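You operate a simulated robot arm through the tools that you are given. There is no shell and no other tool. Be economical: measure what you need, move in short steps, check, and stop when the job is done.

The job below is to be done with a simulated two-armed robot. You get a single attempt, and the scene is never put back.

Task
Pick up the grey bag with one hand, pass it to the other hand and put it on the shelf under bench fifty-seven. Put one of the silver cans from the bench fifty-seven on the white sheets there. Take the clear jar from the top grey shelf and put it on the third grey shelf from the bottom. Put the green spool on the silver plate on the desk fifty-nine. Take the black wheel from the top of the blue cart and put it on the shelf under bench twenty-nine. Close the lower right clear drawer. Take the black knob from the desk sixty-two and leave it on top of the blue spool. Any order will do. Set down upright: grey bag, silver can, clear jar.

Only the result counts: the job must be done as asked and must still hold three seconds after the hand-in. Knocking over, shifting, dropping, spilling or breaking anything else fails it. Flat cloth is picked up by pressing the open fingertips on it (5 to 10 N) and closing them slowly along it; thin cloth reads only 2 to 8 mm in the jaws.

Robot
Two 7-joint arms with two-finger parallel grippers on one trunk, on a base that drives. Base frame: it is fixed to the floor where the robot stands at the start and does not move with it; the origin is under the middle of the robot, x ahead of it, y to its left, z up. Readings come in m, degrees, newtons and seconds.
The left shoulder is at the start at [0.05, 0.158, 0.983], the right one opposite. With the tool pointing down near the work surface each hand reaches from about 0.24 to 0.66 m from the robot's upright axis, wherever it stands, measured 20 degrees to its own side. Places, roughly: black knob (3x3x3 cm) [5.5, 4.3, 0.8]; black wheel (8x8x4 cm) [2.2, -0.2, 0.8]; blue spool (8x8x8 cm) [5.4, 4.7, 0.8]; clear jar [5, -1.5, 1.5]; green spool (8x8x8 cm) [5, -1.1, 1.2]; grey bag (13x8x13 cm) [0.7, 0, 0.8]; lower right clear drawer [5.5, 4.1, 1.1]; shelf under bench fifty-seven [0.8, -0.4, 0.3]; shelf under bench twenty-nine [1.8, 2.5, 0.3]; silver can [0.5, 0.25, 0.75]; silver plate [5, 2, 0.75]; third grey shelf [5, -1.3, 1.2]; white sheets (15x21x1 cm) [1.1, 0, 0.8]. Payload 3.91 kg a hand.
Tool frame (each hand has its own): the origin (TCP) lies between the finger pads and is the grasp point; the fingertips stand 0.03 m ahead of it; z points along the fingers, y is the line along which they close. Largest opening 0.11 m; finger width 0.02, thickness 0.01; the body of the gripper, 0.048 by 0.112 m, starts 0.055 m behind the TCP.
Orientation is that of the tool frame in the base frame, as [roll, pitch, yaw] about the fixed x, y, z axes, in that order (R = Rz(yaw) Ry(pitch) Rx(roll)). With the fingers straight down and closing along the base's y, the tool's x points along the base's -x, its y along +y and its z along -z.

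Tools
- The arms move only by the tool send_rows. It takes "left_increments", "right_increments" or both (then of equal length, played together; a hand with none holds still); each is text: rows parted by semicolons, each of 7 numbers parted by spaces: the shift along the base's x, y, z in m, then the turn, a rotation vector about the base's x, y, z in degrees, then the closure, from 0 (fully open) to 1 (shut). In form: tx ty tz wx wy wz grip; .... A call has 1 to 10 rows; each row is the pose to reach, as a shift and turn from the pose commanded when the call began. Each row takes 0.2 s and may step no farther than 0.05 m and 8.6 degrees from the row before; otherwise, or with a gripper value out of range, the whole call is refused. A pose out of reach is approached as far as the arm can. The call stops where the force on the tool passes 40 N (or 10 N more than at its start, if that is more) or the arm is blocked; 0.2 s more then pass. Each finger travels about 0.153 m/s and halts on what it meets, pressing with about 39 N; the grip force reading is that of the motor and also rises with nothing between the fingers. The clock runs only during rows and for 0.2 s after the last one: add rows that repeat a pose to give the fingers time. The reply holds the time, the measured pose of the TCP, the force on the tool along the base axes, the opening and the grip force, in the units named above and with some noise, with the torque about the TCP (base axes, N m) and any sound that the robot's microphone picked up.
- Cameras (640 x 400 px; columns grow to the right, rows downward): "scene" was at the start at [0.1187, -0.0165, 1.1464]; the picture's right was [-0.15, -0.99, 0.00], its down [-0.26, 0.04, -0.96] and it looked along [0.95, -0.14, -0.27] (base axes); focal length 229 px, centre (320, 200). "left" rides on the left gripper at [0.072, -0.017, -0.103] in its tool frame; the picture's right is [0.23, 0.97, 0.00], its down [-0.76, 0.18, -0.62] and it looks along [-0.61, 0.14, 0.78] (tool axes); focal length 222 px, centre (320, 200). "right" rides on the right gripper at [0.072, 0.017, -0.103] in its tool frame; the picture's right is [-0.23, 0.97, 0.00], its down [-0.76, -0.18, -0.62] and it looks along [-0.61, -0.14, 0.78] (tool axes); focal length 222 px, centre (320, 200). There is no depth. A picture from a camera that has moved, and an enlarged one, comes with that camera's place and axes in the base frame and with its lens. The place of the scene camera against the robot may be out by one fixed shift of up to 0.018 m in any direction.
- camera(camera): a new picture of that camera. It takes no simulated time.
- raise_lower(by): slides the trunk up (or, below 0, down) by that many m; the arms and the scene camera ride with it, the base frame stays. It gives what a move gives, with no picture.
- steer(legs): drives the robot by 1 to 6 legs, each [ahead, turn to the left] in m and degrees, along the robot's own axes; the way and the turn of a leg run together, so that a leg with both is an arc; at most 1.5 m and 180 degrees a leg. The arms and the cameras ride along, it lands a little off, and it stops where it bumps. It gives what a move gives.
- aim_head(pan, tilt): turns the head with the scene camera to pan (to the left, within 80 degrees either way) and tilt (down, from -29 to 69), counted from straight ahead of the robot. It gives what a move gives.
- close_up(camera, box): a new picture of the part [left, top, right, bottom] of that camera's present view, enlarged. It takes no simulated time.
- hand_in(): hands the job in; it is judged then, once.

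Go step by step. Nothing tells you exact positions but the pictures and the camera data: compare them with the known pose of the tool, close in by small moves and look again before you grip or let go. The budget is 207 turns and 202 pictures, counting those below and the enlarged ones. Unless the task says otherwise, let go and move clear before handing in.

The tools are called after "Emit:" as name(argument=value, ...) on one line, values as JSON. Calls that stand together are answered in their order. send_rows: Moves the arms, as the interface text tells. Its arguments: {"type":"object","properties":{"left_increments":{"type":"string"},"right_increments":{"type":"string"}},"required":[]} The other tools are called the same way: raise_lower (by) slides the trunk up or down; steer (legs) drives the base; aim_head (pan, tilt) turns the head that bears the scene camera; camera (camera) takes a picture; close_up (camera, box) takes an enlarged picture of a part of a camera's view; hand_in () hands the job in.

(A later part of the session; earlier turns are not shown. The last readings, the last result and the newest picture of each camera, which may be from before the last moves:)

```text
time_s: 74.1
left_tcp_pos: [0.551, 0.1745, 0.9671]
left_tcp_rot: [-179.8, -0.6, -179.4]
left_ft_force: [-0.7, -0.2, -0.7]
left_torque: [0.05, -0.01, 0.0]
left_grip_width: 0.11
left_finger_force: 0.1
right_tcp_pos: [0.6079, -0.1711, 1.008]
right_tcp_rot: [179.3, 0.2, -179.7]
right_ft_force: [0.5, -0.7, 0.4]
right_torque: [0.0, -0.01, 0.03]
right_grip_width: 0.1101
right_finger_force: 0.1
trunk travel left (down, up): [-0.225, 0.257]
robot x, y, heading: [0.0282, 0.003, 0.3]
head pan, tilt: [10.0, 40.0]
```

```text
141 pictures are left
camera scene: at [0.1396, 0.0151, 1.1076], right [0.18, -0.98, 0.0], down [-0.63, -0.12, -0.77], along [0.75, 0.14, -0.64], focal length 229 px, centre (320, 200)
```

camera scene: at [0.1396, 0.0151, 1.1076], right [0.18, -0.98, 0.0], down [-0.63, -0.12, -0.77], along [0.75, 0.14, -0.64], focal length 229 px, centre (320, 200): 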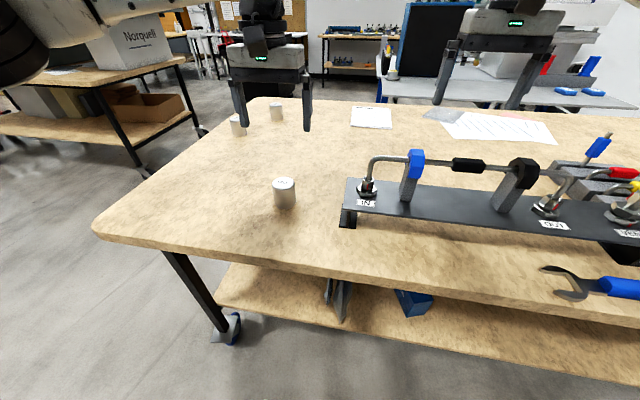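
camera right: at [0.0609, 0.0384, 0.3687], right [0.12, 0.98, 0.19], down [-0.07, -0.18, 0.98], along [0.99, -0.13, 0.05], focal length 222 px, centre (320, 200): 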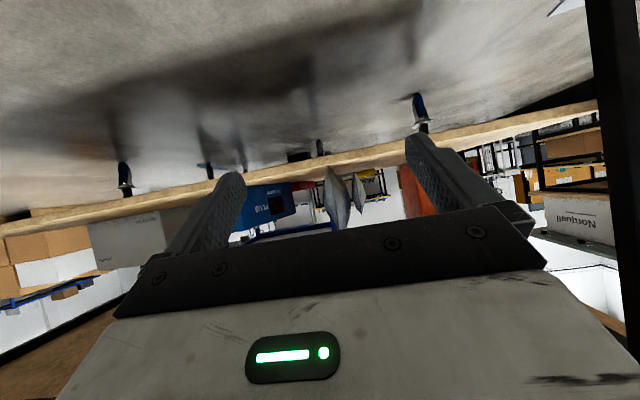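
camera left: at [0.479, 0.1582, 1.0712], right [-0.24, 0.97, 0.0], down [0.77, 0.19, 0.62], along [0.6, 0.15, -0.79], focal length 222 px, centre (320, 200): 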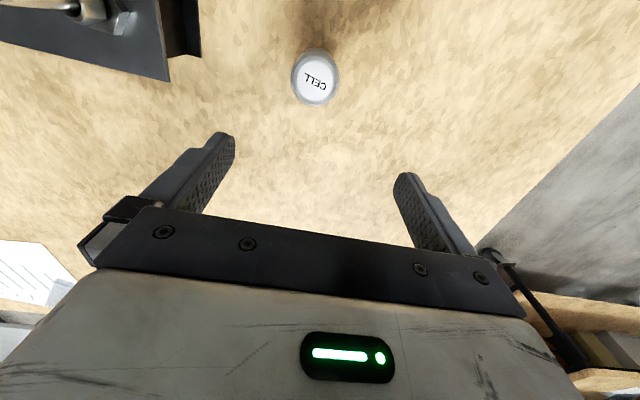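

The can's centre is at about (0.522, 0.167), top z≈0.834, Ø≈43 mm. I lower over it.

Emit:
send_rows(left_increments="-0.029 -0.0075 -0.02 0 0 0 0; -0.029 -0.0075 -0.06 0 0 0 0; -0.029 -0.0075 -0.09 0 0 0 0")

Emit:
camera(camera="left")

Emit:
close_up(camera="scene", box=[200, 100, 360, 230])

```text
time_s: 74.9
left_tcp_pos: [0.519, 0.1708, 0.8764]
left_tcp_rot: [180.0, -0.6, -179.4]
left_ft_force: [0.4, 0.1, -0.6]
left_torque: [0.01, 0.0, -0.02]
left_grip_width: 0.1098
left_finger_force: 0.1
right_tcp_pos: [0.6086, -0.1712, 1.0073]
right_tcp_rot: [179.5, 0.0, -179.7]
right_ft_force: [0.4, -0.4, 0.6]
right_torque: [0.02, 0.01, -0.02]
right_grip_width: 0.1099
right_finger_force: 0.1
trunk travel left (down, up): [-0.225, 0.257]
robot x, y, heading: [0.028, 0.002, 0.9]
head pan, tilt: [10.0, 40.0]
```

```text
140 pictures are left
camera left: at [0.4481, 0.1537, 0.9809], right [-0.24, 0.97, 0.0], down [0.77, 0.18, 0.61], along [0.6, 0.15, -0.79], focal length 222 px, centre (320, 200)
```

left: 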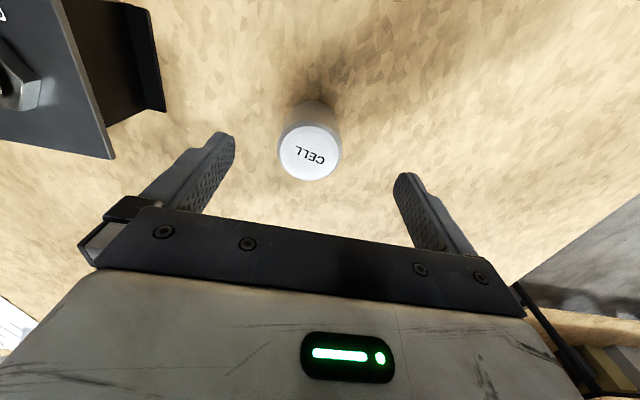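

```text
3.08 times, centred on (280, 165) of scene
camera zoom: at [0.1396, 0.015, 1.1076], right [0.18, -0.98, 0.0], down [-0.63, -0.12, -0.77], along [0.75, 0.14, -0.64], focal length 704 px, centre (443, 308)
```

zoom: 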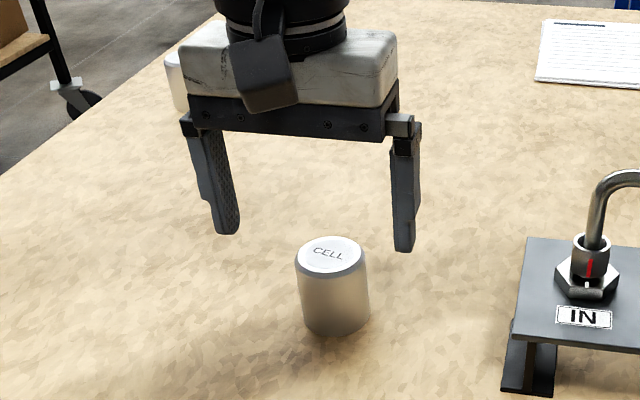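

Emit:
send_rows(left_increments="0.0055 -0.004 -0.02 0 0 0 0; 0.0055 -0.004 -0.04 0 0 0 0; 0.0055 -0.004 -0.055 0 0 0 0; 0.0055 -0.004 -0.062 0 0 0 0")

Emit:
camera(camera="left")

Emit:
close_up(camera="scene", box=[200, 100, 360, 230])

```text
time_s: 75.9
left_tcp_pos: [0.5251, 0.1655, 0.8145]
left_tcp_rot: [-179.9, -0.7, -179.5]
left_ft_force: [-0.3, 0.3, -0.2]
left_torque: [-0.01, -0.02, 0.05]
left_grip_width: 0.1101
left_finger_force: 0.0
right_tcp_pos: [0.6082, -0.1716, 1.008]
right_tcp_rot: [179.4, 0.1, -179.8]
right_ft_force: [0.6, -0.2, 0.5]
right_torque: [-0.01, 0.03, 0.02]
right_grip_width: 0.1101
right_finger_force: 0.0
trunk travel left (down, up): [-0.225, 0.257]
robot x, y, heading: [0.0309, -0.0003, 0.2]
head pan, tilt: [10.0, 40.0]
```

```text
138 pictures are left
camera left: at [0.4537, 0.1483, 0.919], right [-0.24, 0.97, 0.0], down [0.77, 0.19, 0.61], along [0.6, 0.15, -0.79], focal length 222 px, centre (320, 200)
```

left: 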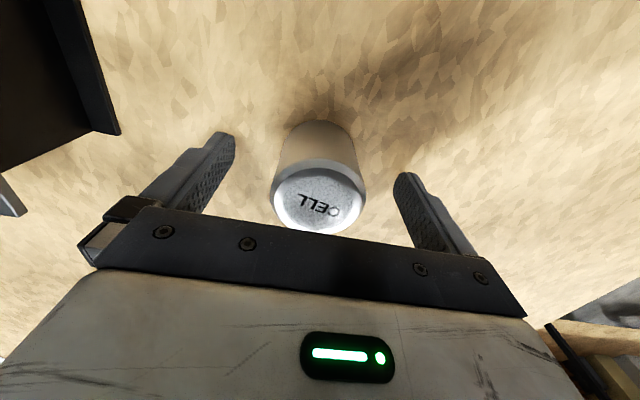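

```text
3.08 times, centred on (280, 165) of scene
camera zoom: at [0.1395, 0.015, 1.1076], right [0.18, -0.98, 0.0], down [-0.63, -0.12, -0.77], along [0.75, 0.14, -0.64], focal length 704 px, centre (443, 308)
```

zoom: 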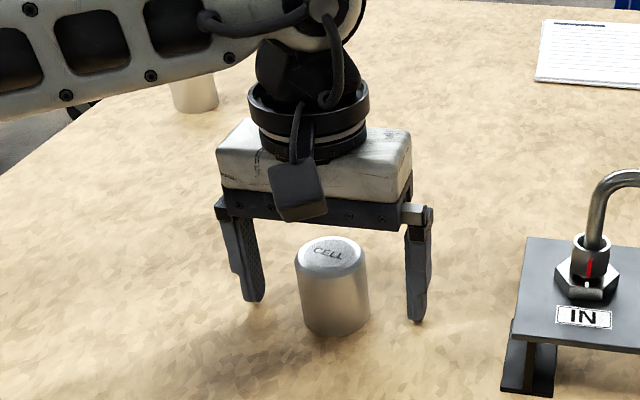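

Well centred. I close on the can.

Emit:
send_rows(left_increments="-0.002 0 0 0 0 0 0.3; -0.002 0 0 0 0 0 0.5; -0.002 0 0 0 0 0 0.7; -0.002 0 0 0 0 0 0.9; -0.002 0 0 0 0 0 0.9")

Emit:
send_rows(left_increments="0 0 0.03 0 0 0 0.9; 0 0 0.07 0 0 0 0.9; 0 0 0.11 0 0 0 0.9; 0 0 0.15 0 0 0 0.9; 0 0 0.2 0 0 0 0.9; 0 0 0.2 0 0 0 0.9")

Emit:
camera(camera="left")

```text
time_s: 77.1
left_tcp_pos: [0.5237, 0.1648, 0.8127]
left_tcp_rot: [-179.9, -0.8, -179.5]
left_ft_force: [0.5, -1.3, 0.4]
left_torque: [-0.05, 0.02, 0.05]
left_grip_width: 0.0467
left_finger_force: 38.9
right_tcp_pos: [0.6081, -0.1706, 1.0076]
right_tcp_rot: [179.3, 0.1, -179.7]
right_ft_force: [-0.1, 0.9, 0.0]
right_torque: [-0.01, 0.03, -0.01]
right_grip_width: 0.1098
right_finger_force: 0.1
trunk travel left (down, up): [-0.225, 0.257]
robot x, y, heading: [0.0258, 0.0037, 0.4]
head pan, tilt: [10.0, 40.0]
```

```text
time_s: 78.5
left_tcp_pos: [0.5237, 0.166, 1.0151]
left_tcp_rot: [-180.0, -0.6, -179.5]
left_ft_force: [0.3, 0.5, -1.7]
left_torque: [0.0, -0.01, 0.0]
left_grip_width: 0.0469
left_finger_force: 38.9
right_tcp_pos: [0.6081, -0.1708, 1.0085]
right_tcp_rot: [179.5, 0.1, -179.6]
right_ft_force: [-0.3, 0.1, -0.7]
right_torque: [0.01, 0.01, -0.01]
right_grip_width: 0.1102
right_finger_force: 0.1
trunk travel left (down, up): [-0.225, 0.257]
robot x, y, heading: [0.0313, 0.0021, 0.3]
head pan, tilt: [10.0, 40.0]
```

```text
136 pictures are left
camera left: at [0.4522, 0.1492, 1.1199], right [-0.24, 0.97, 0.0], down [0.77, 0.18, 0.61], along [0.6, 0.15, -0.79], focal length 222 px, centre (320, 200)
```

left: 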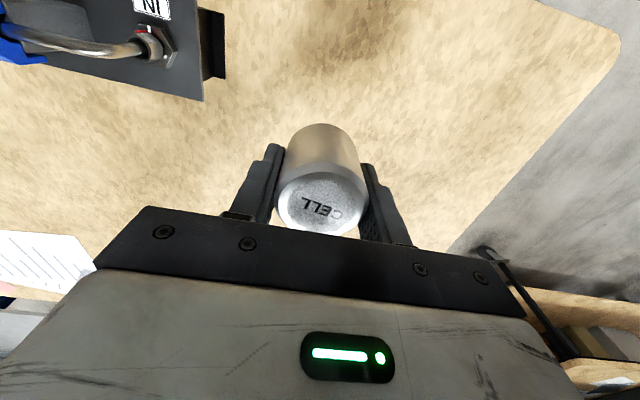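

The can is held upright. The white stack (x≈0.95–1.165, y≈-0.02) must be reached from behind the bench, so I tuck both arms and drive round its left end.

Emit:
send_rows(left_increments="-0.04 0 0.02 0 0 0 0.9; -0.08 0 0.04 0 0 0 0.9; -0.12 0 0.06 0 0 0 0.9; -0.15 0 0.06 0 0 0 0.9", right_increments="-0.045 0 0.015 0 0 0 0; -0.09 0 0.03 0 0 0 0; -0.135 0 0.045 0 0 0 0; -0.18 0 0.06 0 0 0 0")

Emit:
steer(legs=[[-0.55, 0], [0, 60]])

Emit:
aim_head(pan=0, tilt=20)

Emit:
camera(camera="scene")

```text
time_s: 79.5
left_tcp_pos: [0.3731, 0.167, 1.0718]
left_tcp_rot: [179.9, -0.7, -179.5]
left_ft_force: [-0.3, -1.0, -1.9]
left_torque: [-0.01, 0.0, -0.01]
left_grip_width: 0.0473
left_finger_force: 38.3
right_tcp_pos: [0.4283, -0.1701, 1.0688]
right_tcp_rot: [179.4, 0.1, -179.8]
right_ft_force: [-0.1, -1.0, -0.7]
right_torque: [-0.01, 0.02, -0.03]
right_grip_width: 0.1102
right_finger_force: 0.0
trunk travel left (down, up): [-0.225, 0.257]
robot x, y, heading: [0.0281, 0.0014, 0.5]
head pan, tilt: [10.0, 40.0]
```

```text
time_s: 85.4
left_tcp_pos: [-0.4982, 0.3787, 1.0734]
left_tcp_rot: [-180.0, -0.7, -119.6]
left_ft_force: [0.2, -0.2, -1.2]
left_torque: [0.03, 0.02, 0.01]
left_grip_width: 0.0467
left_finger_force: 39.0
right_tcp_pos: [-0.1807, 0.2572, 1.0675]
right_tcp_rot: [179.5, 0.1, -119.7]
right_ft_force: [-0.4, 0.1, 0.0]
right_torque: [0.04, -0.01, -0.03]
right_grip_width: 0.1099
right_finger_force: 0.0
trunk travel left (down, up): [-0.225, 0.257]
robot x, y, heading: [-0.5282, 0.0001, 60.5]
head pan, tilt: [10.0, 40.0]
```

```text
time_s: 86.2
left_tcp_pos: [-0.4999, 0.3789, 1.0723]
left_tcp_rot: [180.0, -0.8, -119.6]
left_ft_force: [0.1, 0.1, -1.6]
left_torque: [-0.02, -0.01, 0.02]
left_grip_width: 0.0468
left_finger_force: 38.9
right_tcp_pos: [-0.1796, 0.2571, 1.0675]
right_tcp_rot: [179.4, 0.2, -119.8]
right_ft_force: [0.0, -0.3, -0.4]
right_torque: [0.0, -0.03, 0.01]
right_grip_width: 0.1101
right_finger_force: 0.1
trunk travel left (down, up): [-0.225, 0.257]
robot x, y, heading: [-0.5322, -0.0025, 60.2]
head pan, tilt: [0.0, 20.0]
```

```text
135 pictures are left
camera scene: at [-0.4769, 0.1117, 1.1389], right [0.87, -0.5, 0.0], down [-0.17, -0.3, -0.94], along [0.47, 0.82, -0.34], focal length 229 px, centre (320, 200)
```

scene: 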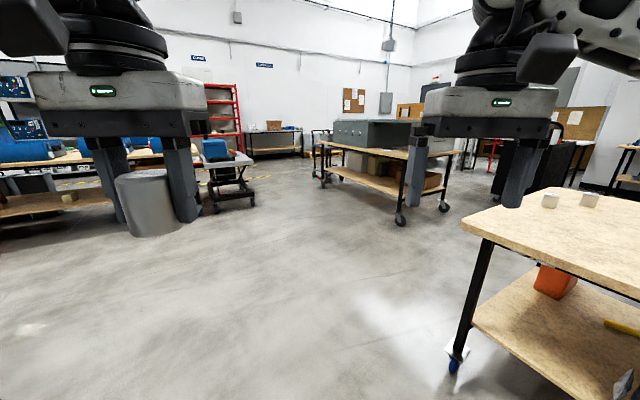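

The corridor between the benches is open. I drive on.

Emit:
steer(legs=[[1.25, 0], [0, -60], [1.4, 0]])

Emit:
aim_head(pan=-70, tilt=25)

Emit:
camera(camera="scene")

Emit:
aim_head(pan=-20, tilt=15)

Emit:
camera(camera="scene")

```text
time_s: 100.1
left_tcp_pos: [1.5245, 1.2533, 1.1088]
left_tcp_rot: [-179.9, 5.6, -175.7]
left_ft_force: [0.2, -0.7, -0.9]
left_torque: [0.02, -0.01, 0.0]
left_grip_width: 0.047
left_finger_force: 39.1
right_tcp_pos: [1.6006, 0.911, 1.0757]
right_tcp_rot: [178.8, 1.5, -177.5]
right_ft_force: [-0.8, 0.4, 0.1]
right_torque: [0.0, -0.02, -0.03]
right_grip_width: 0.1097
right_finger_force: 0.0
trunk travel left (down, up): [-0.225, 0.257]
robot x, y, heading: [1.2121, 1.0781, 5.4]
head pan, tilt: [0.0, 20.0]
stopped in leg 3: the robot was blocked; the commanded pose is now the measured one
```

```text
time_s: 101.5
left_tcp_pos: [1.5242, 1.2546, 1.1105]
left_tcp_rot: [-179.8, 5.7, -175.8]
left_ft_force: [0.8, -0.2, -1.6]
left_torque: [0.0, -0.02, -0.03]
left_grip_width: 0.0468
left_finger_force: 39.0
right_tcp_pos: [1.5994, 0.9121, 1.0767]
right_tcp_rot: [178.8, 1.7, -177.5]
right_ft_force: [-0.6, 0.3, -0.5]
right_torque: [0.02, 0.01, 0.0]
right_grip_width: 0.11
right_finger_force: 0.1
trunk travel left (down, up): [-0.225, 0.257]
robot x, y, heading: [1.2181, 1.0758, 5.1]
head pan, tilt: [-70.0, 25.0]
```

```text
134 pictures are left
camera scene: at [1.2586, 0.9851, 1.1319], right [-0.9, -0.42, -0.03], down [-0.16, 0.39, -0.91], along [0.4, -0.82, -0.42], focal length 229 px, centre (320, 200)
```

scene: 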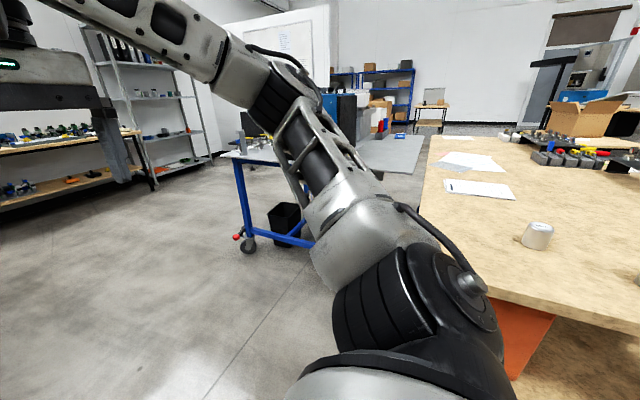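

```text
time_s: 102.7
left_tcp_pos: [1.5245, 1.2547, 1.1125]
left_tcp_rot: [-179.8, 5.9, -176.0]
left_ft_force: [-0.2, 0.1, -1.4]
left_torque: [-0.01, -0.03, 0.01]
left_grip_width: 0.0469
left_finger_force: 38.8
right_tcp_pos: [1.6005, 0.9129, 1.0782]
right_tcp_rot: [178.9, 1.6, -177.5]
right_ft_force: [-0.1, -0.3, 0.0]
right_torque: [-0.02, 0.03, -0.01]
right_grip_width: 0.11
right_finger_force: 0.0
trunk travel left (down, up): [-0.225, 0.257]
robot x, y, heading: [1.2169, 1.0747, 5.1]
head pan, tilt: [-20.0, 15.0]
```

```text
133 pictures are left
camera scene: at [1.3096, 1.0448, 1.1504], right [-0.26, -0.97, -0.02], down [-0.22, 0.08, -0.97], along [0.94, -0.25, -0.24], focal length 229 px, centre (320, 200)
```

scene: 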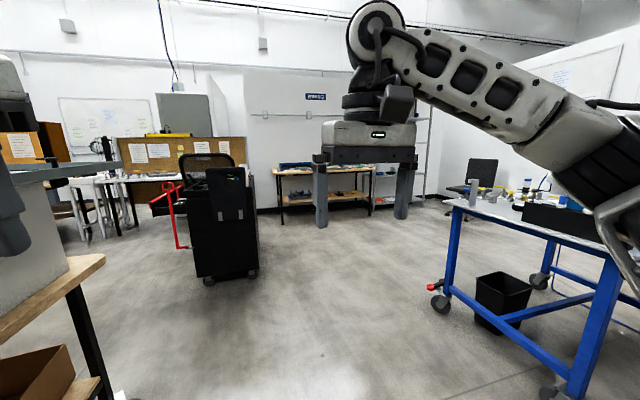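

Something on my left (likely the left elbow against bench twenty-nine's contents) blocked me. I look left before moving.

Emit:
aim_head(pan=50, tilt=15)

Emit:
camera(camera="scene")

Emit:
aim_head(pan=80, tilt=30)

Emit:
camera(camera="scene")

```text
time_s: 104.1
left_tcp_pos: [1.5242, 1.2534, 1.1119]
left_tcp_rot: [-179.8, 6.0, -176.0]
left_ft_force: [0.3, -0.7, -1.8]
left_torque: [0.01, 0.01, -0.01]
left_grip_width: 0.0467
left_finger_force: 39.5
right_tcp_pos: [1.6005, 0.9132, 1.0764]
right_tcp_rot: [178.8, 1.6, -177.4]
right_ft_force: [0.2, -0.2, 0.7]
right_torque: [-0.02, 0.04, 0.01]
right_grip_width: 0.11
right_finger_force: 0.0
trunk travel left (down, up): [-0.225, 0.257]
robot x, y, heading: [1.213, 1.0759, 5.2]
head pan, tilt: [50.0, 15.0]
```

```text
132 pictures are left
camera scene: at [1.2733, 1.1459, 1.1505], right [0.82, -0.57, 0.02], down [-0.12, -0.2, -0.97], along [0.56, 0.79, -0.24], focal length 229 px, centre (320, 200)
```

scene: 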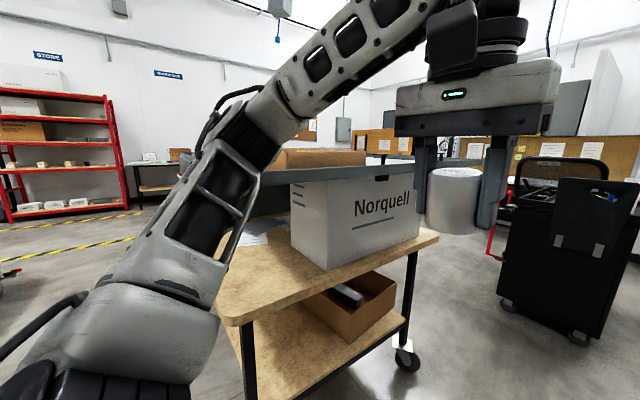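

```text
time_s: 105.0
left_tcp_pos: [1.5252, 1.254, 1.1116]
left_tcp_rot: [-179.8, 6.0, -175.9]
left_ft_force: [-0.4, 1.2, -0.6]
left_torque: [0.0, 0.0, 0.03]
left_grip_width: 0.0468
left_finger_force: 38.9
right_tcp_pos: [1.6004, 0.9124, 1.0784]
right_tcp_rot: [178.8, 1.6, -177.4]
right_ft_force: [-0.7, -0.3, -0.1]
right_torque: [0.0, 0.01, 0.0]
right_grip_width: 0.1098
right_finger_force: 0.1
trunk travel left (down, up): [-0.225, 0.257]
robot x, y, heading: [1.2133, 1.0798, 5.0]
head pan, tilt: [80.0, 30.0]
```

```text
131 pictures are left
camera scene: at [1.2284, 1.1599, 1.1252], right [1.0, -0.09, 0.02], down [-0.02, -0.49, -0.87], along [0.09, 0.87, -0.49], focal length 229 px, centre (320, 200)
```

scene: 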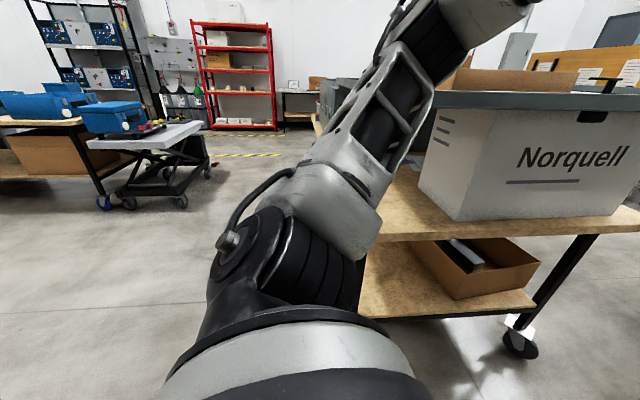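

The left elbow met bench twenty-nine's corner at about (1.38, 1.58). I back off, raise the trunk for clearance, and steer more to the right.

Emit:
steer(legs=[[-0.2, 0]])

Emit:
raise_lower(by=0.15)

Emit:
aim_head(pan=60, tilt=25)

Emit:
camera(camera="scene")

```text
time_s: 106.7
left_tcp_pos: [1.3463, 1.2469, 1.0937]
left_tcp_rot: [-179.3, 3.0, -175.7]
left_ft_force: [1.1, 0.0, -1.5]
left_torque: [-0.03, 0.0, 0.04]
left_grip_width: 0.0468
left_finger_force: 39.0
right_tcp_pos: [1.4194, 0.9053, 1.0683]
right_tcp_rot: [179.4, 0.1, -177.3]
right_ft_force: [-0.1, 0.3, 0.2]
right_torque: [-0.01, 0.0, 0.01]
right_grip_width: 0.1099
right_finger_force: 0.0
trunk travel left (down, up): [-0.225, 0.257]
robot x, y, heading: [1.0161, 1.0608, 4.9]
head pan, tilt: [80.0, 30.0]
```

```text
time_s: 108.4
left_tcp_pos: [1.348, 1.2467, 1.2429]
left_tcp_rot: [-179.3, 3.0, -175.6]
left_ft_force: [0.0, -0.4, -1.4]
left_torque: [0.04, -0.01, -0.01]
left_grip_width: 0.047
left_finger_force: 39.3
right_tcp_pos: [1.4202, 0.9054, 1.2176]
right_tcp_rot: [179.4, 0.1, -177.3]
right_ft_force: [-0.3, 0.3, 1.0]
right_torque: [0.0, 0.01, 0.02]
right_grip_width: 0.1099
right_finger_force: 0.1
trunk travel left (down, up): [-0.375, 0.107]
robot x, y, heading: [1.0152, 1.0585, 4.9]
head pan, tilt: [80.0, 30.0]
```

```text
time_s: 109.2
left_tcp_pos: [1.3475, 1.2463, 1.2435]
left_tcp_rot: [-179.3, 3.0, -175.7]
left_ft_force: [0.0, -0.2, -1.5]
left_torque: [0.01, 0.0, -0.01]
left_grip_width: 0.0467
left_finger_force: 39.1
right_tcp_pos: [1.4212, 0.905, 1.2185]
right_tcp_rot: [179.4, 0.2, -177.3]
right_ft_force: [-0.4, -0.9, -0.3]
right_torque: [0.01, -0.01, 0.0]
right_grip_width: 0.11
right_finger_force: 0.0
trunk travel left (down, up): [-0.375, 0.107]
robot x, y, heading: [1.0128, 1.0623, 4.9]
head pan, tilt: [60.0, 25.0]
```

```text
130 pictures are left
camera scene: at [1.0805, 1.1447, 1.2809], right [0.91, -0.42, 0.0], down [-0.18, -0.38, -0.91], along [0.38, 0.82, -0.42], focal length 229 px, centre (320, 200)
```

scene: 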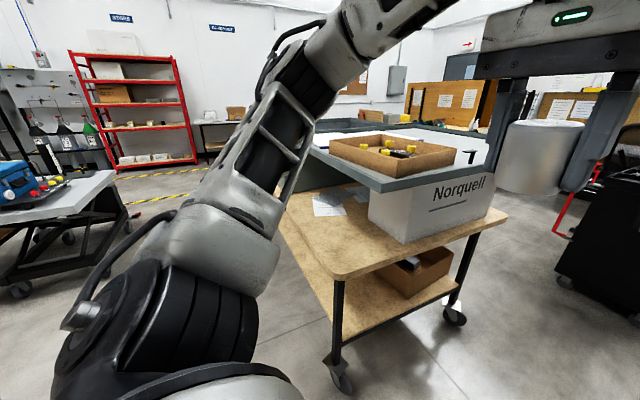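

Emit:
steer(legs=[[0, -32], [0.7, 0]])

Emit:
aim_head(pan=-50, tilt=35)

Emit:
camera(camera="scene")

```text
time_s: 114.7
left_tcp_pos: [2.0135, 0.7146, 1.2436]
left_tcp_rot: [-179.4, 3.0, 151.7]
left_ft_force: [0.3, 0.2, -1.4]
left_torque: [0.0, 0.02, 0.02]
left_grip_width: 0.0469
left_finger_force: 39.1
right_tcp_pos: [1.8927, 0.3876, 1.2176]
right_tcp_rot: [179.4, 0.1, 150.1]
right_ft_force: [0.7, -0.5, -0.1]
right_torque: [-0.02, 0.01, 0.01]
right_grip_width: 0.1096
right_finger_force: 0.1
trunk travel left (down, up): [-0.375, 0.107]
robot x, y, heading: [1.6339, 0.7378, -27.7]
head pan, tilt: [60.0, 25.0]
```

```text
time_s: 116.5
left_tcp_pos: [2.0145, 0.7157, 1.2437]
left_tcp_rot: [-179.3, 3.0, 151.7]
left_ft_force: [-0.2, -0.4, -1.6]
left_torque: [-0.01, -0.01, 0.03]
left_grip_width: 0.0469
left_finger_force: 39.0
right_tcp_pos: [1.8929, 0.3878, 1.2173]
right_tcp_rot: [179.3, 0.0, 150.1]
right_ft_force: [-0.2, 1.1, -0.6]
right_torque: [0.0, 0.02, 0.01]
right_grip_width: 0.1098
right_finger_force: 0.0
trunk travel left (down, up): [-0.375, 0.107]
robot x, y, heading: [1.6361, 0.7364, -27.8]
head pan, tilt: [-50.0, 35.0]
```

```text
129 pictures are left
camera scene: at [1.6756, 0.6298, 1.2652], right [-0.98, -0.21, 0.0], down [-0.12, 0.56, -0.82], along [0.18, -0.8, -0.57], focal length 229 px, centre (320, 200)
```

scene: 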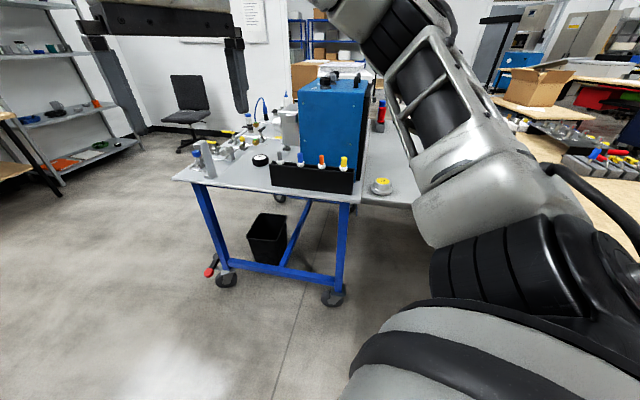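

The black wheel is visible on the cart near (2.15, -0.25). First I go to a spot behind bench fifty-seven's left end and face the paper stack.

Emit:
steer(legs=[[0, -67], [0.39, 0], [0, -65]])

Emit:
aim_head(pan=10, tilt=45)

Emit:
camera(camera="scene")

```text
time_s: 124.8
left_tcp_pos: [1.3385, 0.0737, 1.2442]
left_tcp_rot: [-179.3, 3.0, 20.3]
left_ft_force: [-0.5, 0.4, -1.5]
left_torque: [-0.01, -0.01, 0.02]
left_grip_width: 0.0468
left_finger_force: 39.3
right_tcp_pos: [1.1723, 0.3824, 1.2181]
right_tcp_rot: [179.4, 0.1, 18.7]
right_ft_force: [-1.2, -0.2, 0.7]
right_torque: [-0.01, -0.02, 0.01]
right_grip_width: 0.1101
right_finger_force: 0.0
trunk travel left (down, up): [-0.375, 0.107]
robot x, y, heading: [1.6064, 0.3448, -159.0]
head pan, tilt: [-50.0, 35.0]
```

```text
time_s: 126.0
left_tcp_pos: [1.3383, 0.0753, 1.244]
left_tcp_rot: [-179.4, 3.0, 20.3]
left_ft_force: [0.2, 0.0, -1.7]
left_torque: [-0.02, -0.01, -0.03]
left_grip_width: 0.0466
left_finger_force: 39.0
right_tcp_pos: [1.1743, 0.3823, 1.2175]
right_tcp_rot: [179.4, 0.1, 18.6]
right_ft_force: [-0.6, -0.3, 0.5]
right_torque: [0.01, -0.02, 0.0]
right_grip_width: 0.1099
right_finger_force: 0.0
trunk travel left (down, up): [-0.375, 0.107]
robot x, y, heading: [1.6033, 0.3424, -159.2]
head pan, tilt: [10.0, 45.0]
```

```text
128 pictures are left
camera scene: at [1.4847, 0.2859, 1.2503], right [-0.51, 0.86, 0.0], down [0.61, 0.36, -0.71], along [-0.61, -0.36, -0.71], focal length 229 px, centre (320, 200)
```

scene: 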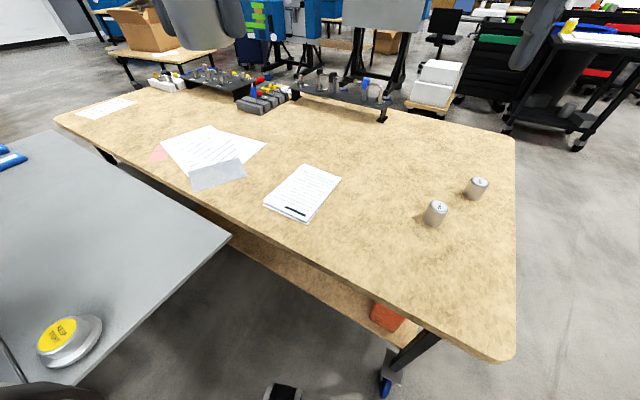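

The stack spans x 0.97–1.177, y -0.075–0.063. I move the can above (1.115, 0), straightening the small tilt caused by the bump.

Emit:
send_rows(left_increments="-0.024 -0.0075 -0.03 0.3 -0.9 0 0.9; -0.048 -0.015 -0.06 0.6 -1.8 0 0.9; -0.072 -0.0225 -0.09 1 -2.7 0 0.9; -0.096 -0.03 -0.12 1.28 -3.47 0 0.9; -0.12 -0.0375 -0.15 1.28 -3.47 0 0.9; -0.144 -0.045 -0.18 1.28 -3.47 0 0.9; -0.168 -0.0525 -0.21 1.28 -3.47 0 0.9; -0.192 -0.06 -0.24 1.28 -3.47 0 0.9; -0.21 -0.068 -0.27 1.28 -3.47 0 0.9; -0.223 -0.075 -0.31 1.28 -3.47 0 0.9")

Emit:
camera(camera="left")

Emit:
camera(camera="scene")

```text
time_s: 128.2
left_tcp_pos: [1.1142, -0.0015, 0.9332]
left_tcp_rot: [-179.3, -0.6, 20.3]
left_ft_force: [0.0, -0.1, -1.3]
left_torque: [0.01, 0.02, 0.0]
left_grip_width: 0.0471
left_finger_force: 39.2
right_tcp_pos: [1.174, 0.3814, 1.2174]
right_tcp_rot: [179.4, 0.0, 18.7]
right_ft_force: [0.6, 0.5, -0.1]
right_torque: [0.02, 0.02, -0.02]
right_grip_width: 0.1099
right_finger_force: 0.1
trunk travel left (down, up): [-0.375, 0.107]
robot x, y, heading: [1.6055, 0.3445, -159.1]
head pan, tilt: [10.0, 45.0]
```

```text
127 pictures are left
camera left: at [1.1757, 0.0389, 1.0389], right [0.55, -0.83, -0.01], down [-0.66, -0.44, 0.61], along [-0.52, -0.33, -0.79], focal length 222 px, centre (320, 200)
```

left: 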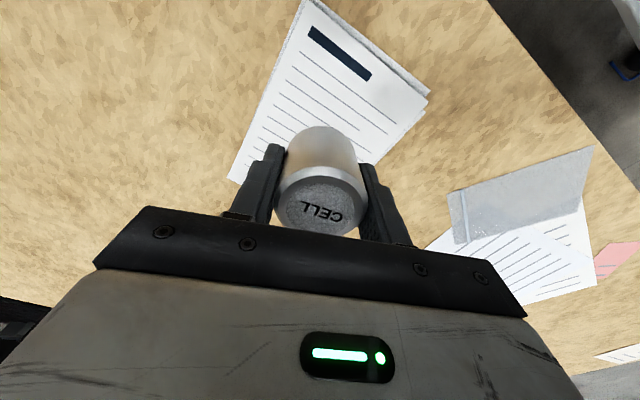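

```text
126 pictures are left
camera scene: at [1.4843, 0.2856, 1.2503], right [-0.51, 0.86, 0.0], down [0.61, 0.36, -0.71], along [-0.61, -0.36, -0.71], focal length 229 px, centre (320, 200)
```

scene: 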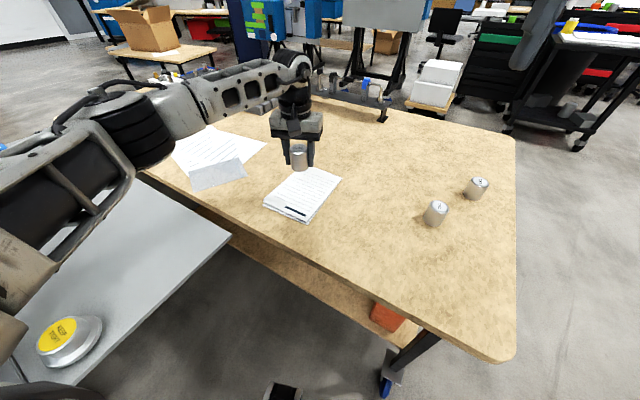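

Position good: the can is over the stack. I lower it slowly until contact.

Emit:
send_rows(left_increments="0 0 -0.03 0 0 0 0.9; 0 0 -0.06 0 0 0 0.9; 0 0 -0.08 0 0 0 0.9; 0 0 -0.092 0 0 0 0.9")

Emit:
send_rows(left_increments="0 0 -0.005 0 0 0 0.9; 0 0 -0.01 0 0 0 0.9")

Emit:
camera(camera="left")

```text
time_s: 129.2
left_tcp_pos: [1.1133, -0.0008, 0.8418]
left_tcp_rot: [-179.3, -0.6, 20.3]
left_ft_force: [0.3, -0.2, -0.2]
left_torque: [-0.02, 0.01, -0.05]
left_grip_width: 0.0468
left_finger_force: 39.0
right_tcp_pos: [1.1722, 0.3822, 1.2183]
right_tcp_rot: [179.4, 0.1, 18.8]
right_ft_force: [0.7, -0.3, -0.4]
right_torque: [-0.02, 0.07, 0.02]
right_grip_width: 0.1099
right_finger_force: 0.0
trunk travel left (down, up): [-0.375, 0.107]
robot x, y, heading: [1.605, 0.3442, -158.9]
head pan, tilt: [10.0, 45.0]
```

```text
time_s: 129.8
left_tcp_pos: [1.1137, -0.0011, 0.8307]
left_tcp_rot: [-179.3, -0.7, 20.3]
left_ft_force: [-0.4, 0.6, -1.0]
left_torque: [0.0, 0.0, -0.01]
left_grip_width: 0.0469
left_finger_force: 39.2
right_tcp_pos: [1.1726, 0.3824, 1.2177]
right_tcp_rot: [179.5, 0.2, 18.7]
right_ft_force: [-0.4, -0.1, 0.6]
right_torque: [-0.01, -0.04, 0.03]
right_grip_width: 0.1098
right_finger_force: 0.1
trunk travel left (down, up): [-0.375, 0.107]
robot x, y, heading: [1.6081, 0.3417, -159.1]
head pan, tilt: [10.0, 45.0]
```

```text
125 pictures are left
camera left: at [1.1761, 0.0392, 0.9361], right [0.55, -0.83, -0.01], down [-0.66, -0.44, 0.61], along [-0.51, -0.33, -0.79], focal length 222 px, centre (320, 200)
```

left: 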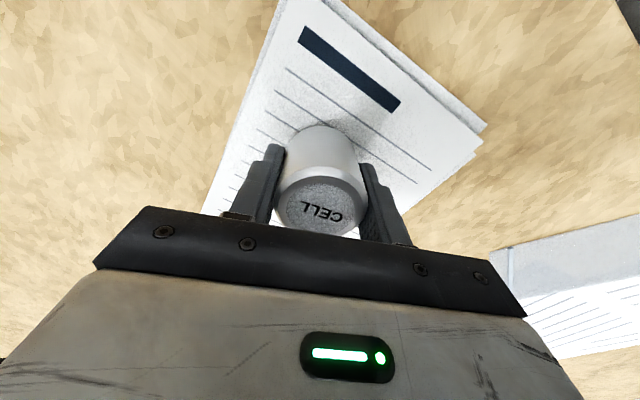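

Emit:
send_rows(left_increments="0 0 -0.003 0 0 0 0.9; 0 0 -0.005 0 0 0 0.9")

Emit:
send_rows(left_increments="0 0 -0.003 0 0 0 0.9; 0 0 -0.004 0 0 0 0.9")

```text
time_s: 130.4
left_tcp_pos: [1.1161, -0.0006, 0.8277]
left_tcp_rot: [-179.3, -0.6, 20.4]
left_ft_force: [-0.3, -0.5, -2.1]
left_torque: [0.0, -0.03, -0.01]
left_grip_width: 0.0469
left_finger_force: 39.2
right_tcp_pos: [1.1728, 0.3819, 1.2184]
right_tcp_rot: [179.3, 0.1, 18.6]
right_ft_force: [-0.4, -0.7, 0.4]
right_torque: [0.01, 0.03, -0.01]
right_grip_width: 0.1098
right_finger_force: 0.0
trunk travel left (down, up): [-0.375, 0.107]
robot x, y, heading: [1.6092, 0.3451, -159.3]
head pan, tilt: [10.0, 45.0]
```

```text
time_s: 131.1
left_tcp_pos: [1.1158, 0.0002, 0.8229]
left_tcp_rot: [-179.3, -0.7, 20.3]
left_ft_force: [0.0, -0.4, -1.7]
left_torque: [0.02, -0.03, -0.04]
left_grip_width: 0.047
left_finger_force: 38.9
right_tcp_pos: [1.1739, 0.3818, 1.2177]
right_tcp_rot: [179.4, 0.1, 18.8]
right_ft_force: [-0.7, 0.8, 0.5]
right_torque: [0.03, -0.01, -0.04]
right_grip_width: 0.1097
right_finger_force: 0.0
trunk travel left (down, up): [-0.375, 0.107]
robot x, y, heading: [1.6059, 0.3451, -159.1]
head pan, tilt: [10.0, 45.0]
```

Emit:
send_rows(left_increments="0 0 -0.002 0 0 0 0.9; 0 0 -0.004 0 0 0 0.9")

Emit:
close_up(camera="left", box=[220, 60, 420, 240])

```text
time_s: 131.7
left_tcp_pos: [1.1155, 0.0002, 0.8195]
left_tcp_rot: [-179.3, -0.5, 20.3]
left_ft_force: [0.3, -0.3, 4.6]
left_torque: [0.01, 0.0, 0.02]
left_grip_width: 0.047
left_finger_force: 39.2
right_tcp_pos: [1.1736, 0.3836, 1.2181]
right_tcp_rot: [179.4, 0.1, 18.7]
right_ft_force: [0.6, -0.3, 0.4]
right_torque: [0.0, 0.01, 0.01]
right_grip_width: 0.11
right_finger_force: 0.1
trunk travel left (down, up): [-0.375, 0.107]
robot x, y, heading: [1.6043, 0.3455, -158.9]
head pan, tilt: [10.0, 45.0]
```

```text
2.22 times, centred on (320, 150) of left
camera zoom: at [1.1768, 0.0399, 0.9254], right [0.55, -0.83, -0.01], down [-0.66, -0.44, 0.61], along [-0.52, -0.33, -0.79], focal length 494 px, centre (320, 311)
```

zoom: 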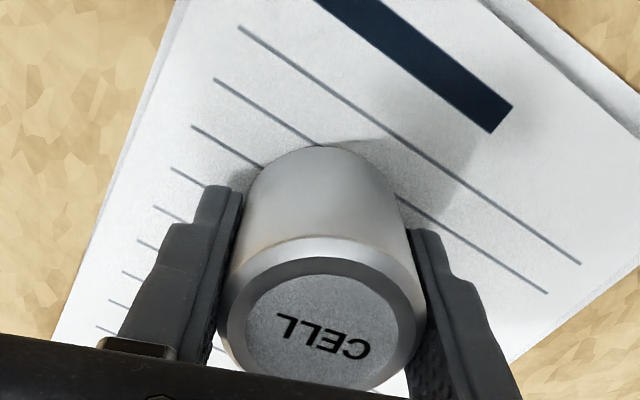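

Contact reached; the can stands on the sheets. I open and rise straight up.

Emit:
send_rows(left_increments="0 0 0 0 0 0 0.5; 0 0 0 0 0 0 0.4; 0 0 0 0 0 0 0.2; 0 0 0 0 0 0 0; 0 0 0.03 0 0 0 0; 0 0 0.07 0 0 0 0; 0 0 0.12 0 0 0 0; 0 0 0.17 0 0 0 0; 0.02 0.01 0.21 0 0 0 0; 0.04 0.02 0.25 0 0 0 0")

Emit:
camera(camera="scene")

```text
time_s: 133.8
left_tcp_pos: [1.1539, 0.0186, 1.0694]
left_tcp_rot: [-179.3, -0.5, 20.3]
left_ft_force: [0.0, -0.3, -0.2]
left_torque: [0.02, -0.01, -0.02]
left_grip_width: 0.1099
left_finger_force: 0.2
right_tcp_pos: [1.173, 0.3815, 1.2187]
right_tcp_rot: [179.4, 0.2, 18.8]
right_ft_force: [0.9, 0.5, -0.2]
right_torque: [0.0, 0.02, 0.0]
right_grip_width: 0.11
right_finger_force: 0.0
trunk travel left (down, up): [-0.375, 0.107]
robot x, y, heading: [1.6091, 0.3454, -159.1]
head pan, tilt: [10.0, 45.0]
```

```text
123 pictures are left
camera scene: at [1.4851, 0.2861, 1.2504], right [-0.51, 0.86, 0.0], down [0.61, 0.36, -0.71], along [-0.61, -0.36, -0.71], focal length 229 px, centre (320, 200)
```

scene: 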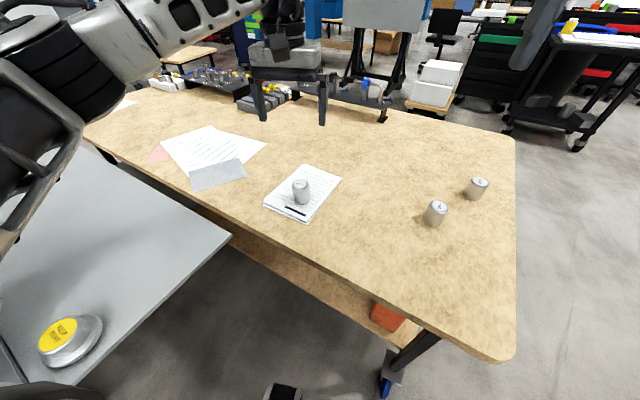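

The can stands on the stack. Next is the black wheel: I tuck the left arm, turn clockwise away from the cart and drive beside it.

Emit:
send_rows(left_increments="0.04 0.01 0.02 0 0 0 0; 0.08 0.02 0.05 0 0 0 0; 0.12 0.03 0.08 0 0 0 0; 0.15 0.04 0.12 0 0 0 0; 0.17 0.05 0.16 0 0 0 0")

Emit:
steer(legs=[[0, -180], [0, -21], [0.46, 0], [0, -90]])

Emit:
aim_head(pan=0, tilt=45)

Emit:
camera(camera="scene")

```text
refused: row 2 steps farther than a row can; nothing moved
```

```text
time_s: 149.0
left_tcp_pos: [2.1911, -0.2113, 1.0682]
left_tcp_rot: [-179.4, -0.7, 87.4]
left_ft_force: [0.5, 0.6, -0.7]
left_torque: [-0.05, -0.01, 0.01]
left_grip_width: 0.1101
left_finger_force: 0.1
right_tcp_pos: [1.8628, -0.0516, 1.2184]
right_tcp_rot: [179.4, 0.0, 85.9]
right_ft_force: [0.7, 0.2, 0.2]
right_torque: [-0.02, 0.0, -0.01]
right_grip_width: 0.11
right_finger_force: 0.1
trunk travel left (down, up): [-0.375, 0.107]
robot x, y, heading: [2.0626, 0.331, -92.0]
head pan, tilt: [10.0, 45.0]
```

```text
time_s: 149.7
left_tcp_pos: [2.1922, -0.2121, 1.0694]
left_tcp_rot: [-179.3, -0.6, 87.4]
left_ft_force: [-0.1, 0.2, 0.2]
left_torque: [0.0, 0.02, -0.02]
left_grip_width: 0.1097
left_finger_force: 0.2
right_tcp_pos: [1.863, -0.0534, 1.2182]
right_tcp_rot: [179.4, 0.1, 85.9]
right_ft_force: [-1.0, -1.0, -0.3]
right_torque: [0.04, -0.04, 0.02]
right_grip_width: 0.1101
right_finger_force: 0.1
trunk travel left (down, up): [-0.375, 0.107]
robot x, y, heading: [2.0671, 0.3294, -92.0]
head pan, tilt: [0.0, 45.0]
```

```text
122 pictures are left
camera scene: at [2.0475, 0.2074, 1.2503], right [-1.0, 0.03, 0.0], down [0.02, 0.71, -0.71], along [-0.02, -0.71, -0.71], focal length 229 px, centre (320, 200)
```

scene: 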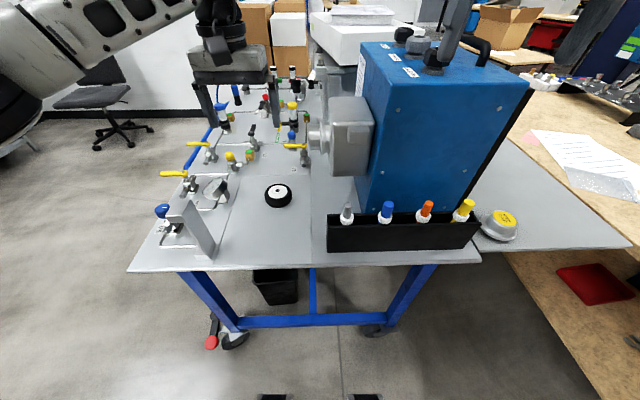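

The wheel lies near (2.15, -0.26). I check it closely with both cameras.

Emit:
close_up(camera="scene", box=[200, 120, 340, 260])

Emit:
camera(camera="left")

```text
2.86 times, centred on (270, 190) of scene
camera zoom: at [2.0475, 0.2074, 1.2503], right [-1.0, 0.03, 0.0], down [0.02, 0.71, -0.71], along [-0.02, -0.71, -0.71], focal length 654 px, centre (463, 229)
```

zoom: 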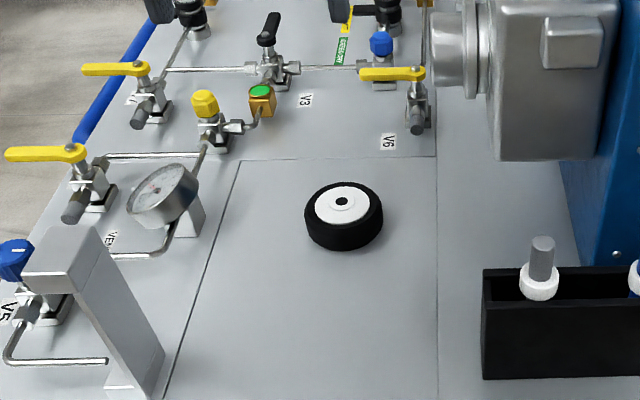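

```text
120 pictures are left
camera left: at [2.179, -0.1396, 1.174], right [0.98, 0.18, -0.01], down [0.15, -0.78, 0.61], along [0.11, -0.6, -0.79], focal length 222 px, centre (320, 200)
```

left: 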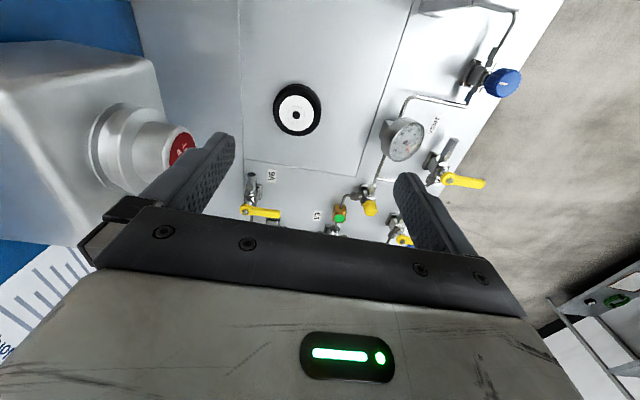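

Emit:
send_rows(left_increments="-0.015 -0.012 -0.03 0 0 0 0; -0.03 -0.025 -0.06 0 0 0 0; -0.03 -0.025 -0.1 0 0 0 0")

Emit:
camera(camera="left")

Emit:
close_up(camera="scene", box=[180, 80, 400, 260])

```text
time_s: 150.5
left_tcp_pos: [2.1603, -0.2387, 0.9661]
left_tcp_rot: [-179.3, -0.7, 87.4]
left_ft_force: [0.0, -0.6, -0.2]
left_torque: [0.02, 0.03, 0.02]
left_grip_width: 0.11
left_finger_force: 0.1
right_tcp_pos: [1.8621, -0.053, 1.217]
right_tcp_rot: [179.4, 0.0, 85.9]
right_ft_force: [0.2, 0.7, -0.1]
right_torque: [0.01, 0.0, -0.01]
right_grip_width: 0.1103
right_finger_force: 0.2
trunk travel left (down, up): [-0.375, 0.107]
robot x, y, heading: [2.0661, 0.3307, -91.6]
head pan, tilt: [0.0, 45.0]
```

```text
119 pictures are left
camera left: at [2.1478, -0.1662, 1.0723], right [0.98, 0.18, -0.01], down [0.15, -0.78, 0.61], along [0.1, -0.6, -0.79], focal length 222 px, centre (320, 200)
```

left: 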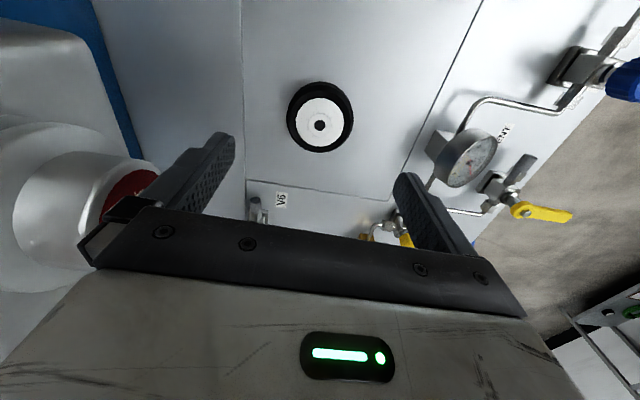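

```text
2.22 times, centred on (290, 170) of scene
camera zoom: at [2.0477, 0.2071, 1.2503], right [-1.0, 0.03, 0.0], down [0.02, 0.71, -0.71], along [-0.02, -0.71, -0.71], focal length 508 px, centre (387, 267)
```

zoom: 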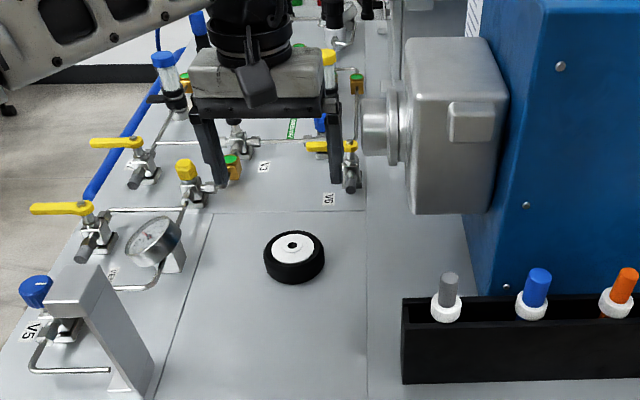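

Emit:
send_rows(left_increments="0 -0.008 -0.04 0 0 0 0; 0 -0.015 -0.08 0 0 0 0; 0 -0.015 -0.11 0 0 0 0")

Emit:
camera(camera="left")

Emit:
close_up(camera="scene", box=[180, 80, 400, 260])

```text
time_s: 151.3
left_tcp_pos: [2.1612, -0.2523, 0.8582]
left_tcp_rot: [-179.4, -0.8, 87.4]
left_ft_force: [-0.1, 0.7, 0.7]
left_torque: [-0.01, -0.01, 0.01]
left_grip_width: 0.11
left_finger_force: 0.2
right_tcp_pos: [1.8629, -0.0526, 1.2174]
right_tcp_rot: [179.4, 0.1, 86.0]
right_ft_force: [0.5, -0.5, 0.1]
right_torque: [0.01, 0.0, -0.01]
right_grip_width: 0.1103
right_finger_force: 0.0
trunk travel left (down, up): [-0.375, 0.107]
robot x, y, heading: [2.064, 0.3321, -91.9]
head pan, tilt: [0.0, 45.0]
```

```text
117 pictures are left
camera left: at [2.149, -0.1791, 0.9633], right [0.98, 0.18, -0.01], down [0.15, -0.78, 0.61], along [0.1, -0.6, -0.79], focal length 222 px, centre (320, 200)
```

left: 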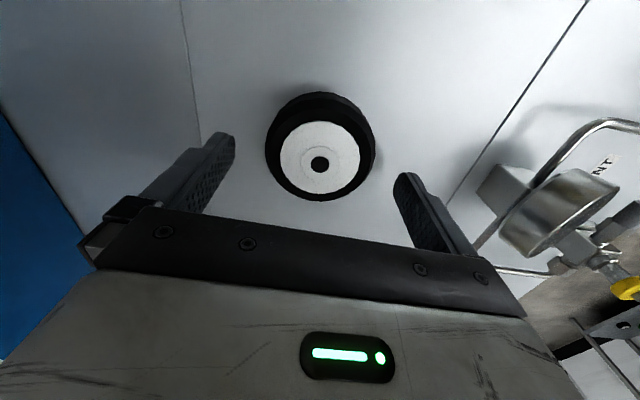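

```text
2.22 times, centred on (290, 170) of scene
camera zoom: at [2.0475, 0.2073, 1.2504], right [-1.0, 0.03, 0.0], down [0.02, 0.71, -0.71], along [-0.02, -0.71, -0.71], focal length 508 px, centre (387, 267)
```

zoom: 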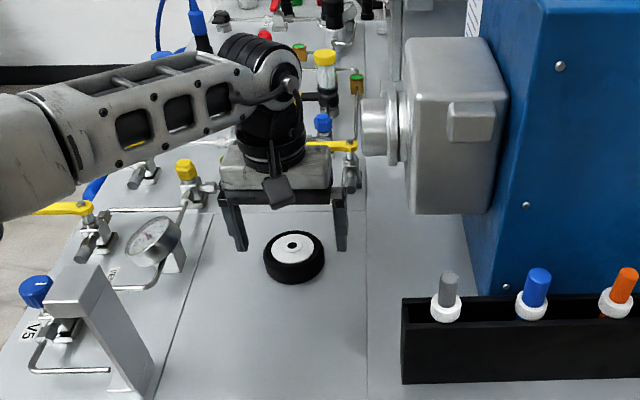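

Emit:
send_rows(left_increments="0 0.001 -0.015 0 0 0 0; 0 0.001 -0.03 0 0 0 0; 0 0.001 -0.036 0 0 0 0")

Emit:
camera(camera="left")

Emit:
close_up(camera="scene", box=[220, 130, 360, 230])

```text
time_s: 152.1
left_tcp_pos: [2.1619, -0.2515, 0.8348]
left_tcp_rot: [-179.5, -0.2, 87.6]
left_ft_force: [0.5, 13.6, 18.9]
left_torque: [0.26, -1.16, 0.97]
left_grip_width: 0.1099
left_finger_force: 0.1
right_tcp_pos: [1.8634, -0.05, 1.2176]
right_tcp_rot: [179.4, 0.3, 86.0]
right_ft_force: [-0.4, 0.0, 0.9]
right_torque: [-0.01, -0.02, 0.01]
right_grip_width: 0.11
right_finger_force: 0.1
trunk travel left (down, up): [-0.375, 0.107]
robot x, y, heading: [2.0655, 0.3345, -91.9]
head pan, tilt: [0.0, 45.0]
stopped in row 3 (left hand): the force on the tool passed its limit at 45 N (the readings are from after the stop); the commanded pose is now the measured one
```

```text
115 pictures are left
camera left: at [2.1487, -0.1785, 0.9389], right [0.98, 0.19, -0.01], down [0.15, -0.77, 0.62], along [0.11, -0.61, -0.79], focal length 222 px, centre (320, 200)
```

left: 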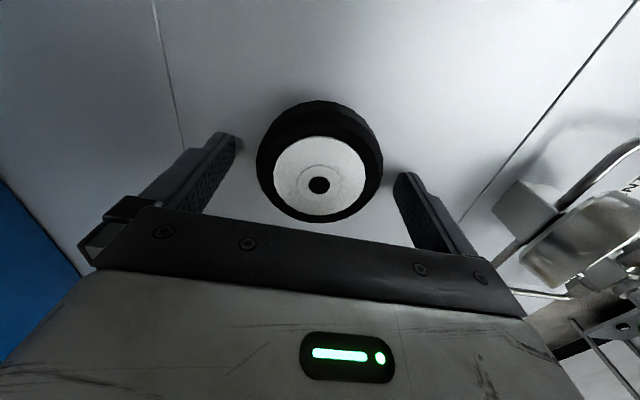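

```text
4.00 times, centred on (290, 180) of scene
camera zoom: at [2.0473, 0.2105, 1.2508], right [-1.0, 0.03, 0.0], down [0.02, 0.7, -0.71], along [-0.02, -0.71, -0.71], focal length 915 px, centre (440, 280)
```

zoom: 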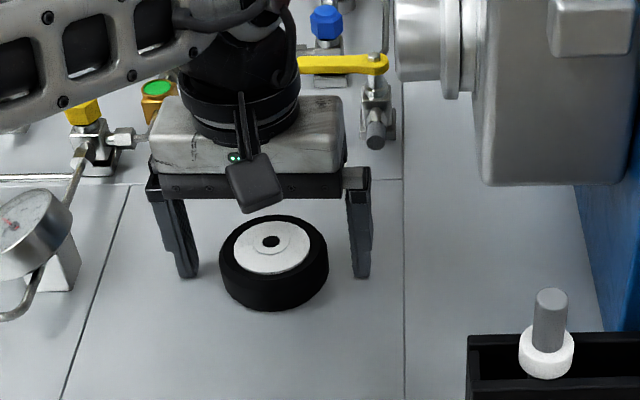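

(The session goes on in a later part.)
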